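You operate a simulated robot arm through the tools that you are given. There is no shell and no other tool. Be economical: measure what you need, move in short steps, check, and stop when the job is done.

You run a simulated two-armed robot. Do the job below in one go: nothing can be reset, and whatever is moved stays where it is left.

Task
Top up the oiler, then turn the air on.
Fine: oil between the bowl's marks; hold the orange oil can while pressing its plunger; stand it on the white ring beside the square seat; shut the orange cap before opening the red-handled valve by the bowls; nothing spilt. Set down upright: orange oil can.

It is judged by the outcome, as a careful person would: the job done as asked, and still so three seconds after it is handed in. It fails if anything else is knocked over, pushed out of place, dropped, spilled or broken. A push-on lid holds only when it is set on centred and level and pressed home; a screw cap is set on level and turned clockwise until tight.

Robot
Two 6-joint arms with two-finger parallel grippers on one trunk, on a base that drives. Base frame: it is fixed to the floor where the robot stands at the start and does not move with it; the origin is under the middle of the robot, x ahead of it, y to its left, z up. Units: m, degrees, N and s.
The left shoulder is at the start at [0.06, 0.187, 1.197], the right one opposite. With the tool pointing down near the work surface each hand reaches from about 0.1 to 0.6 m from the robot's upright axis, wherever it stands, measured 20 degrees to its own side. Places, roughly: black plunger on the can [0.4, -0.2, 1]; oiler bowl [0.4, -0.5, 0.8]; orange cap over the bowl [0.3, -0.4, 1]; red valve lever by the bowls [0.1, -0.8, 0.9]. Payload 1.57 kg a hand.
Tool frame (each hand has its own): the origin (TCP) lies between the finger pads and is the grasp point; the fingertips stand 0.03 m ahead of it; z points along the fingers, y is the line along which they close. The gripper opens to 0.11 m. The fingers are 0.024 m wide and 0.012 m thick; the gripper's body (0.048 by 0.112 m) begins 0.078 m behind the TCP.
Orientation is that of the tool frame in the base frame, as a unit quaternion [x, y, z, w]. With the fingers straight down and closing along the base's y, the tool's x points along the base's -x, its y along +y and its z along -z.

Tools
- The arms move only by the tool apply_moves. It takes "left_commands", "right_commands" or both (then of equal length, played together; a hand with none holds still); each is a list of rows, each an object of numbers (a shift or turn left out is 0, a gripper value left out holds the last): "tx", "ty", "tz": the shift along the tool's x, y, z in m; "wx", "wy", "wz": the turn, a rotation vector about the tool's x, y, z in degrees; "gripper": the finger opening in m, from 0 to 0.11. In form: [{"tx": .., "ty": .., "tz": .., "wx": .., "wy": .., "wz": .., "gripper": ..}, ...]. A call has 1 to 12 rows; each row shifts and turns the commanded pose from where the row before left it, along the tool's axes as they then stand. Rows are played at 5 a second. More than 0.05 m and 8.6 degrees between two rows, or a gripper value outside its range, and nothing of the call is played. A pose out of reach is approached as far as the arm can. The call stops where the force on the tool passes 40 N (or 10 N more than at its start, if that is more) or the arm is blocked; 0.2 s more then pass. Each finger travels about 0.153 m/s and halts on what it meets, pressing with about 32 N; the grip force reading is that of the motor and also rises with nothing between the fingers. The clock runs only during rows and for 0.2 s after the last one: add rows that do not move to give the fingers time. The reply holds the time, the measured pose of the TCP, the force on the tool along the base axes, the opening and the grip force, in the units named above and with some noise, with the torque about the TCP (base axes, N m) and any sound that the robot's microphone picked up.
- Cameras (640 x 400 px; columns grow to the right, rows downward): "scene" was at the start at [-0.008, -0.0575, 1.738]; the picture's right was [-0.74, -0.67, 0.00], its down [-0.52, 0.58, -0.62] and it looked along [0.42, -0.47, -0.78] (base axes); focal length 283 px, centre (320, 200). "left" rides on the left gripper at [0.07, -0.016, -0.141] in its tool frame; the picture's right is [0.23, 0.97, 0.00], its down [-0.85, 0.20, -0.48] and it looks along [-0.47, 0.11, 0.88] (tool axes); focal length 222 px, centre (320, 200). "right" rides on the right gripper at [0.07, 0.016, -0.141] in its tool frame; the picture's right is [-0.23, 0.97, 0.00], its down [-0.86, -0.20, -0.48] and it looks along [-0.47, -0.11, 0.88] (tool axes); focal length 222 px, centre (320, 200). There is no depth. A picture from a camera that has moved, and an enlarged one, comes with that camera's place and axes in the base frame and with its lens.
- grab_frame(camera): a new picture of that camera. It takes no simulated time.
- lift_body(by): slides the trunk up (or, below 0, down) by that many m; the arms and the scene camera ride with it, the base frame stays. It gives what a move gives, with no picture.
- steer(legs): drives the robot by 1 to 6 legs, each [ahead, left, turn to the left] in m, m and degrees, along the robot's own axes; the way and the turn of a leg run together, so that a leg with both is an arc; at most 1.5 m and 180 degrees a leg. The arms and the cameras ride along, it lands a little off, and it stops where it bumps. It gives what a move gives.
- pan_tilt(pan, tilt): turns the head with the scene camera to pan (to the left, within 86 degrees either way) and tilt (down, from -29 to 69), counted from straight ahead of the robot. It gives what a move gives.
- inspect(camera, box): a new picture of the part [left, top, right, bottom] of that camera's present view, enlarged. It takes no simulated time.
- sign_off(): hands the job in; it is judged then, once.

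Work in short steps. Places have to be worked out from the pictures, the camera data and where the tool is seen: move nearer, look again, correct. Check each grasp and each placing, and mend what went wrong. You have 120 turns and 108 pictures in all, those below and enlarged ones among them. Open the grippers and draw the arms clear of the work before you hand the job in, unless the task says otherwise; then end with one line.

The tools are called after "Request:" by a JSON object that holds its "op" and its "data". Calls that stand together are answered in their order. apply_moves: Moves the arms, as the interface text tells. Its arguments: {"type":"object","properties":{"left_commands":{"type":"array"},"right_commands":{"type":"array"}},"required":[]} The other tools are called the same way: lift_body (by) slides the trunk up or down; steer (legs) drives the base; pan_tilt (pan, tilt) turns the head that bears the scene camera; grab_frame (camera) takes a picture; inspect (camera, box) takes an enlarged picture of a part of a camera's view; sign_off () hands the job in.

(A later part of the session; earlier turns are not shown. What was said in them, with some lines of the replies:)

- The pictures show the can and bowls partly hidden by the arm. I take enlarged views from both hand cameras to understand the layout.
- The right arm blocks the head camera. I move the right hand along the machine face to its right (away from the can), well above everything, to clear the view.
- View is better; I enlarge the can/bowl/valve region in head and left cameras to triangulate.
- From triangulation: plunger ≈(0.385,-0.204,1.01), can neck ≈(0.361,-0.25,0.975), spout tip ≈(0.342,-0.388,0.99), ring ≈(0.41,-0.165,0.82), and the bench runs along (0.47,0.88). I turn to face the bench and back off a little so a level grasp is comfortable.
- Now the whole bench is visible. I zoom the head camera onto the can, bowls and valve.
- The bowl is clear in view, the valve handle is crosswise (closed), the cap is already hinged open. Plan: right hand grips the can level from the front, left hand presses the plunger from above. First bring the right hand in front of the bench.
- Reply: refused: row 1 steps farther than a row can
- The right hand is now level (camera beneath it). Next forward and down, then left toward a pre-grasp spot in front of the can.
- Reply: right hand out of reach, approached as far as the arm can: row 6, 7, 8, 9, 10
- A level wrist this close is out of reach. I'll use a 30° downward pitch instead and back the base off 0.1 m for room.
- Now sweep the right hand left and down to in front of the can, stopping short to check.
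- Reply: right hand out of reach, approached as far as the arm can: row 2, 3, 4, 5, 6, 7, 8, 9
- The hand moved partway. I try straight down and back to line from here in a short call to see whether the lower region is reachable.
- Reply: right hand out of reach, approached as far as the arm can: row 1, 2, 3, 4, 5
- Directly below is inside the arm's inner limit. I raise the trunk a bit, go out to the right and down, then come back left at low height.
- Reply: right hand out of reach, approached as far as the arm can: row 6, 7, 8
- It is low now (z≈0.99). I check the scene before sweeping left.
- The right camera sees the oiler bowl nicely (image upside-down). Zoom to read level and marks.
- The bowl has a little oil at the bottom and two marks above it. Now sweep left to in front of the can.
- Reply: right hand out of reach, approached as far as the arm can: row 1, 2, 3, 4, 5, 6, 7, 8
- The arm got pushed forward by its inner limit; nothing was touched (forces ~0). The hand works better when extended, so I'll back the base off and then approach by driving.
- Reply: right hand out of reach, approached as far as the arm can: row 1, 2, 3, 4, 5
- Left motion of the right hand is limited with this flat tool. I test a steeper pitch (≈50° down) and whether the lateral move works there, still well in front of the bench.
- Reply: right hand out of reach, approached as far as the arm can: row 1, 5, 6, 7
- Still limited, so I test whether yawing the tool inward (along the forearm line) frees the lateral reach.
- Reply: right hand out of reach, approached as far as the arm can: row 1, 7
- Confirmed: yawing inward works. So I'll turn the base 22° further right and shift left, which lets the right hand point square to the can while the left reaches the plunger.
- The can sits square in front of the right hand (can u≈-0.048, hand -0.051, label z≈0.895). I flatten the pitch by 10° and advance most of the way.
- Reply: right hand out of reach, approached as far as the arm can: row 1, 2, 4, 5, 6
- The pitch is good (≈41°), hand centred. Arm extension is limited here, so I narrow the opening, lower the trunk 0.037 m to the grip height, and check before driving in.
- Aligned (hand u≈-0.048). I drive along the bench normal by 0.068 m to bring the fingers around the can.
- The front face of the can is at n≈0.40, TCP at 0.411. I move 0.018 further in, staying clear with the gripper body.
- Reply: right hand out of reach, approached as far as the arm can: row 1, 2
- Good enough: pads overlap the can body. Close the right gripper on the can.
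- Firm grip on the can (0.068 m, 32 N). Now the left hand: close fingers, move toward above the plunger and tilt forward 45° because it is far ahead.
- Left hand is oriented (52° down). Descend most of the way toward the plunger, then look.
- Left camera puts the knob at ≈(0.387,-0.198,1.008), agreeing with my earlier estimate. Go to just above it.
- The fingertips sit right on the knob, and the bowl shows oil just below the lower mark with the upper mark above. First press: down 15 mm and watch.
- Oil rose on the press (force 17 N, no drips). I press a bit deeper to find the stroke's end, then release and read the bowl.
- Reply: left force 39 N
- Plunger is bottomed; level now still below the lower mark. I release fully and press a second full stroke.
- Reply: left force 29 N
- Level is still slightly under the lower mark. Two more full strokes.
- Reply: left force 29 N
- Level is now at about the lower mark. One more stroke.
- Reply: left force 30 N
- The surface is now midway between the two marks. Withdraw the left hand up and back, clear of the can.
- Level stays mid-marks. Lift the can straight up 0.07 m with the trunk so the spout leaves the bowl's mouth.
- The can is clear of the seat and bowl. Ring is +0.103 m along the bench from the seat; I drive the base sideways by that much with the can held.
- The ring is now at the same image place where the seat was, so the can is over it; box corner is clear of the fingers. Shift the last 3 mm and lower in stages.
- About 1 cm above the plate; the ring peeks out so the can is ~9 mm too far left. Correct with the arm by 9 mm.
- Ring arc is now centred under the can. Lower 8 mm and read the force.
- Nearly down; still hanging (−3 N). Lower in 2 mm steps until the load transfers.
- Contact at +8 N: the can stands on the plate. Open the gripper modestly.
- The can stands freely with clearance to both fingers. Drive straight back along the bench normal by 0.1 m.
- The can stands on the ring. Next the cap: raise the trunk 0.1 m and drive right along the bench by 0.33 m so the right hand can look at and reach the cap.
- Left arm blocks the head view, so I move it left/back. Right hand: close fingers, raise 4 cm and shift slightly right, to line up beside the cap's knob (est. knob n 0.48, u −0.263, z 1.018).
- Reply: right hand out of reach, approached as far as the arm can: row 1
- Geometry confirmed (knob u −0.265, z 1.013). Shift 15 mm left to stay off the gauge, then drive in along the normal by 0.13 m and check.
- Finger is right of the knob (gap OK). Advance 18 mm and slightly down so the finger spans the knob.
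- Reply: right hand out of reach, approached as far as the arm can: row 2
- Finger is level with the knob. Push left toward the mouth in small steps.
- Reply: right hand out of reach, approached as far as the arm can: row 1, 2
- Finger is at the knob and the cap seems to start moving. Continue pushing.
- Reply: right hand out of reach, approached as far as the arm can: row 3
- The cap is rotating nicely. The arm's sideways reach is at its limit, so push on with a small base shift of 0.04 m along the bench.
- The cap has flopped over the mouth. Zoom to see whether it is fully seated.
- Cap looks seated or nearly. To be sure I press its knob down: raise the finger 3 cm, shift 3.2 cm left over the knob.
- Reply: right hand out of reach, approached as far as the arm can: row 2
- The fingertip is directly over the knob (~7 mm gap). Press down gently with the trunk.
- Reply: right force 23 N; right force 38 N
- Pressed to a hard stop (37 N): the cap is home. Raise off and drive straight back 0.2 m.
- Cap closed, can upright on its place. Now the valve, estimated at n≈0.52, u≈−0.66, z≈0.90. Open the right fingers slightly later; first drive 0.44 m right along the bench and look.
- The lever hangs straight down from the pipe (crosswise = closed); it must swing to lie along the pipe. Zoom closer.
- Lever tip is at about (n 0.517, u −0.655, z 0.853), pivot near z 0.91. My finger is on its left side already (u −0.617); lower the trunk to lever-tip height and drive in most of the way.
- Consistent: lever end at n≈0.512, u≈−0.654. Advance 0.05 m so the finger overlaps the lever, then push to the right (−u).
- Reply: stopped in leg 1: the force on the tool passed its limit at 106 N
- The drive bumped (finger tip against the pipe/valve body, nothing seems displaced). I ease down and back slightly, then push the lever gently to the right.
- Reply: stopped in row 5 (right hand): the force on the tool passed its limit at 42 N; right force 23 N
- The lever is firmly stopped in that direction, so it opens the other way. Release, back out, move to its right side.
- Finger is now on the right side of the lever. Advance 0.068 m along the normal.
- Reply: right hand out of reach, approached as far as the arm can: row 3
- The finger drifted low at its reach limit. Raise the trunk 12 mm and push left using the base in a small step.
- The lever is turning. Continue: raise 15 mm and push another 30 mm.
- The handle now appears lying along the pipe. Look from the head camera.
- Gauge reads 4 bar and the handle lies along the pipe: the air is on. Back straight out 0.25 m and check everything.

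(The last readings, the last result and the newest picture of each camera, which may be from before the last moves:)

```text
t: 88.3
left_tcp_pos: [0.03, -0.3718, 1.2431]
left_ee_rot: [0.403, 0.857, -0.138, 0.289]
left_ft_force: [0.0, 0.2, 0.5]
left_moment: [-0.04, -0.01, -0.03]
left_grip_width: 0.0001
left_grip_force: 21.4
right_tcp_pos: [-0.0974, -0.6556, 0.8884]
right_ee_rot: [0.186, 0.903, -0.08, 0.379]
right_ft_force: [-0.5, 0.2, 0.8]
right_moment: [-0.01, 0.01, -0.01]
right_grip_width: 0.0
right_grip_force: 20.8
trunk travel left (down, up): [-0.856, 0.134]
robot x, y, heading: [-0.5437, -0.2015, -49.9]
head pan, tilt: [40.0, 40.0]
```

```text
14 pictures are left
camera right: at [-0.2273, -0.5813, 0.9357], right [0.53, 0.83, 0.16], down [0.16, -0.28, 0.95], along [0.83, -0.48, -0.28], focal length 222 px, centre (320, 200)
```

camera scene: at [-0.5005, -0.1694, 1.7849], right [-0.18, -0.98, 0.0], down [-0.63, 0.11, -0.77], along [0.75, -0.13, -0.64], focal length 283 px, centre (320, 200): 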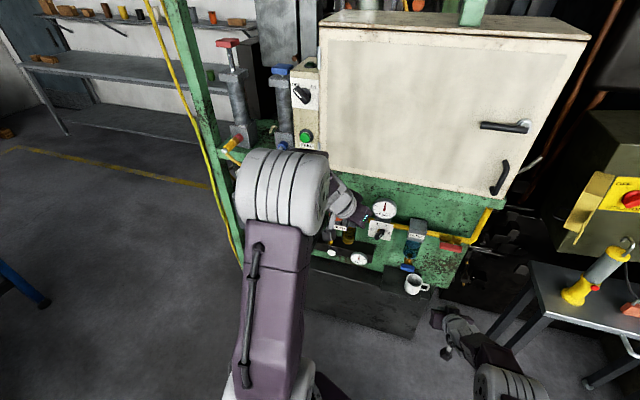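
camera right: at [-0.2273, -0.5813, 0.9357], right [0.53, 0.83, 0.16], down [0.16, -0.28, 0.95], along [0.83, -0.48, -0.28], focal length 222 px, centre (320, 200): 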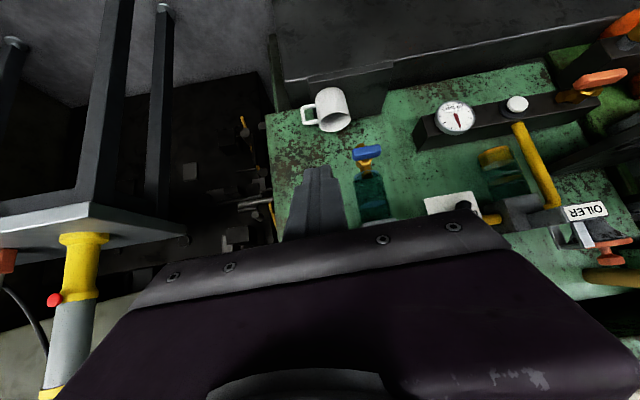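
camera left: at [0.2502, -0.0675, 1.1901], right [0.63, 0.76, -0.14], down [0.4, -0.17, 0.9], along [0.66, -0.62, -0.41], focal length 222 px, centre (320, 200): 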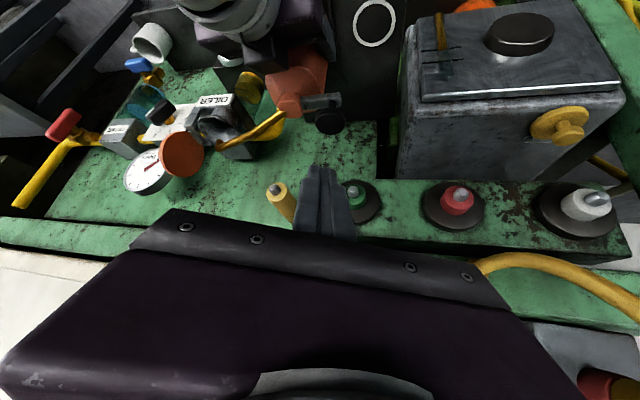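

Air gauges respond. Drive left along the bench, staying clear, to verify bowl level, cap and can.

Request:
{"op": "steer", "data": {"legs": [[-0.15, 0.37, 0]]}}

Request:
{"op": "grab_frame", "data": {"camera": "right"}}

Request:
{"op": "inspect", "data": {"camera": "right", "box": [180, 60, 520, 260]}}

```text
t: 90.8
left_tcp_pos: [0.2187, -0.0203, 1.2439]
left_ee_rot: [0.404, 0.857, -0.137, 0.289]
left_ft_force: [0.0, 0.2, 0.0]
left_moment: [-0.02, -0.01, -0.02]
left_grip_width: 0.0001
left_grip_force: 21.3
right_tcp_pos: [0.0912, -0.3039, 0.8858]
right_ee_rot: [0.186, 0.903, -0.08, 0.38]
right_ft_force: [-0.8, -0.4, -0.6]
right_moment: [0.0, -0.02, -0.02]
right_grip_width: 0.0
right_grip_force: 21.2
trunk travel left (down, up): [-0.856, 0.134]
robot x, y, heading: [-0.3583, 0.1515, -49.9]
head pan, tilt: [40.0, 40.0]
```

```text
13 pictures are left
camera right: at [-0.0395, -0.2298, 0.9355], right [0.53, 0.83, 0.16], down [0.16, -0.28, 0.95], along [0.83, -0.48, -0.28], focal length 222 px, centre (320, 200)
```

right: 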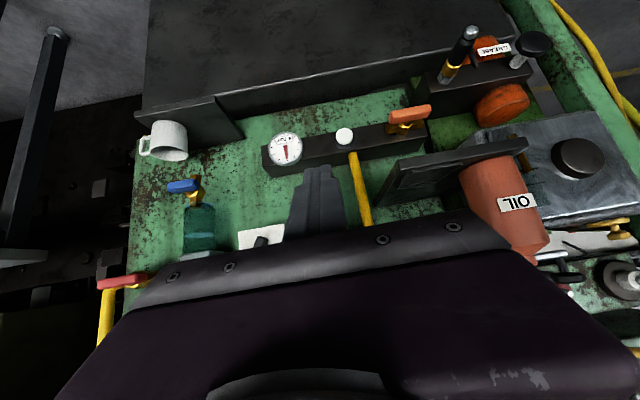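

```text
1.88 times, centred on (350, 160) of right
camera zoom: at [-0.0395, -0.2298, 0.9355], right [0.53, 0.83, 0.16], down [0.16, -0.28, 0.95], along [0.83, -0.48, -0.28], focal length 418 px, centre (264, 275)
```

zoom: 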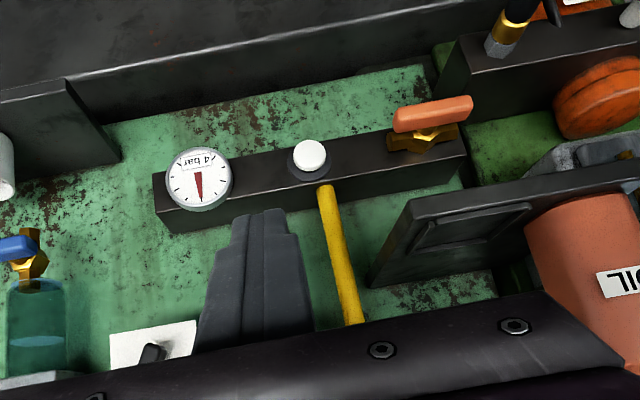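

Can fine. The fingers hide the bowl; raise the trunk and open both grippers to finish, then look again.

Request:
{"op": "lift_body", "data": {"by": 0.09}}

Request:
{"op": "apply_moves", "data": {"left_commands": [{"gripper": 0.06}, {}, {}], "right_commands": [{"gripper": 0.1}, {}, {}]}}

Request:
{"op": "inspect", "data": {"camera": "right", "box": [180, 60, 460, 280]}}

Request:
{"op": "pan_tilt", "data": {"pan": 15, "tilt": 45}}

Request:
{"op": "grab_frame", "data": {"camera": "scene"}}

```text
t: 92.1
left_tcp_pos: [0.2196, -0.0189, 1.3333]
left_ee_rot: [0.404, 0.857, -0.137, 0.288]
left_ft_force: [0.1, -0.3, -1.1]
left_moment: [-0.03, -0.02, 0.01]
left_grip_width: 0.0
left_grip_force: 21.1
right_tcp_pos: [0.0913, -0.3036, 0.9762]
right_ee_rot: [0.186, 0.903, -0.079, 0.379]
right_ft_force: [-0.3, -0.1, 0.3]
right_moment: [0.02, -0.04, 0.02]
right_grip_width: 0.0
right_grip_force: 21.2
trunk travel left (down, up): [-0.946, 0.044]
robot x, y, heading: [-0.3589, 0.1527, -50.3]
head pan, tilt: [40.0, 40.0]
```

```text
t: 92.9
left_tcp_pos: [0.2209, -0.0192, 1.3332]
left_ee_rot: [0.404, 0.857, -0.138, 0.289]
left_ft_force: [0.3, -0.9, 0.8]
left_moment: [-0.02, 0.0, -0.02]
left_grip_width: 0.0599
left_grip_force: 0.0
right_tcp_pos: [0.0926, -0.3029, 0.976]
right_ee_rot: [0.185, 0.903, -0.079, 0.379]
right_ft_force: [-0.6, -0.4, 0.0]
right_moment: [0.01, 0.01, 0.01]
right_grip_width: 0.1003
right_grip_force: 0.0
trunk travel left (down, up): [-0.946, 0.044]
robot x, y, heading: [-0.3571, 0.1566, -50.0]
head pan, tilt: [40.0, 40.0]
```

```text
1.82 times, centred on (320, 170) of right
camera zoom: at [-0.0389, -0.2289, 1.0256], right [0.53, 0.83, 0.16], down [0.16, -0.28, 0.95], along [0.83, -0.48, -0.28], focal length 404 px, centre (320, 254)
```

zoom: 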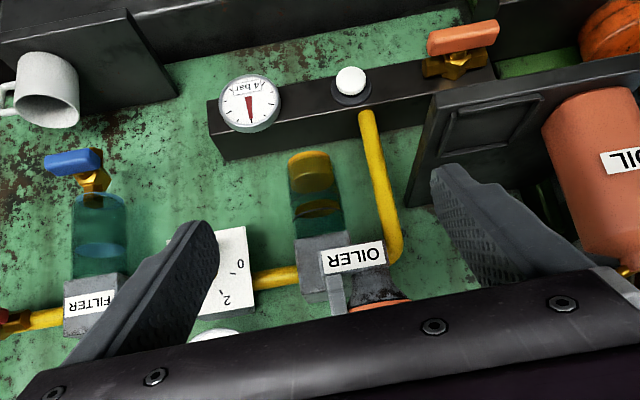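

```text
t: 93.8
left_tcp_pos: [0.2203, -0.0173, 1.3325]
left_ee_rot: [0.404, 0.857, -0.138, 0.288]
left_ft_force: [-1.4, 0.6, -0.3]
left_moment: [0.04, 0.01, 0.01]
left_grip_width: 0.0599
left_grip_force: 0.0
right_tcp_pos: [0.0932, -0.3026, 0.9761]
right_ee_rot: [0.185, 0.903, -0.079, 0.379]
right_ft_force: [0.2, -1.0, 0.3]
right_moment: [-0.01, 0.01, -0.02]
right_grip_width: 0.1001
right_grip_force: 0.1
trunk travel left (down, up): [-0.946, 0.044]
robot x, y, heading: [-0.3597, 0.1522, -50.0]
head pan, tilt: [15.0, 45.0]
```

```text
10 pictures are left
camera scene: at [-0.3291, 0.1515, 1.8677], right [-0.57, -0.82, 0.0], down [-0.58, 0.41, -0.71], along [0.58, -0.41, -0.71], focal length 283 px, centre (320, 200)
```

scene: 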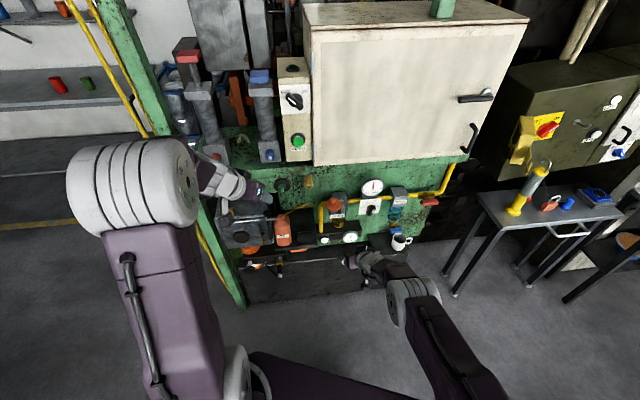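

Zoom once more onto the bowl, cap, can and ring for final confirmation.

Request:
{"op": "inspect", "data": {"camera": "scene", "box": [230, 165, 450, 280]}}

Request:
{"op": "inspect", "data": {"camera": "right", "box": [280, 130, 380, 240]}}

```text
2.91 times, centred on (340, 222) of scene
camera zoom: at [-0.3291, 0.1515, 1.8677], right [-0.57, -0.82, 0.0], down [-0.58, 0.41, -0.71], along [0.58, -0.41, -0.71], focal length 824 px, centre (262, 134)
```

zoom: 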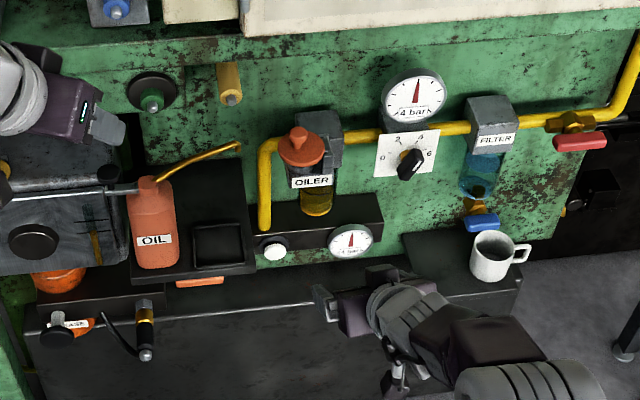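

```text
3.64 times, centred on (330, 185) of right
camera zoom: at [-0.0391, -0.2289, 1.0257], right [0.53, 0.83, 0.16], down [0.16, -0.28, 0.95], along [0.83, -0.48, -0.28], focal length 808 px, centre (284, 254)
```

zoom: 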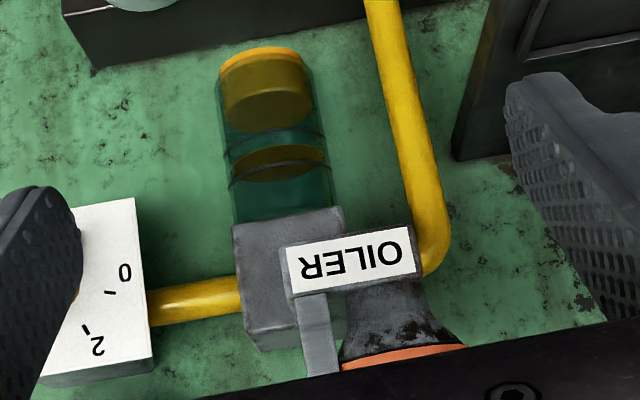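

Oil is between the marks, the cap is shut, the can stands upright on the ring, the gauge shows 4 bar, and both hands are open and clear. Handing in.

Request:
{"op": "sign_off", "data": {}}

```text
The job is handed in.
```

The job is done and handed in: the oiler is filled to between the marks, the can stands upright on the white ring, the cap is shut and the air is on at 4 bar. On the way the right finger bumped the pipe or valve at 106 N, and I saw nothing moved or spilt afterwards.
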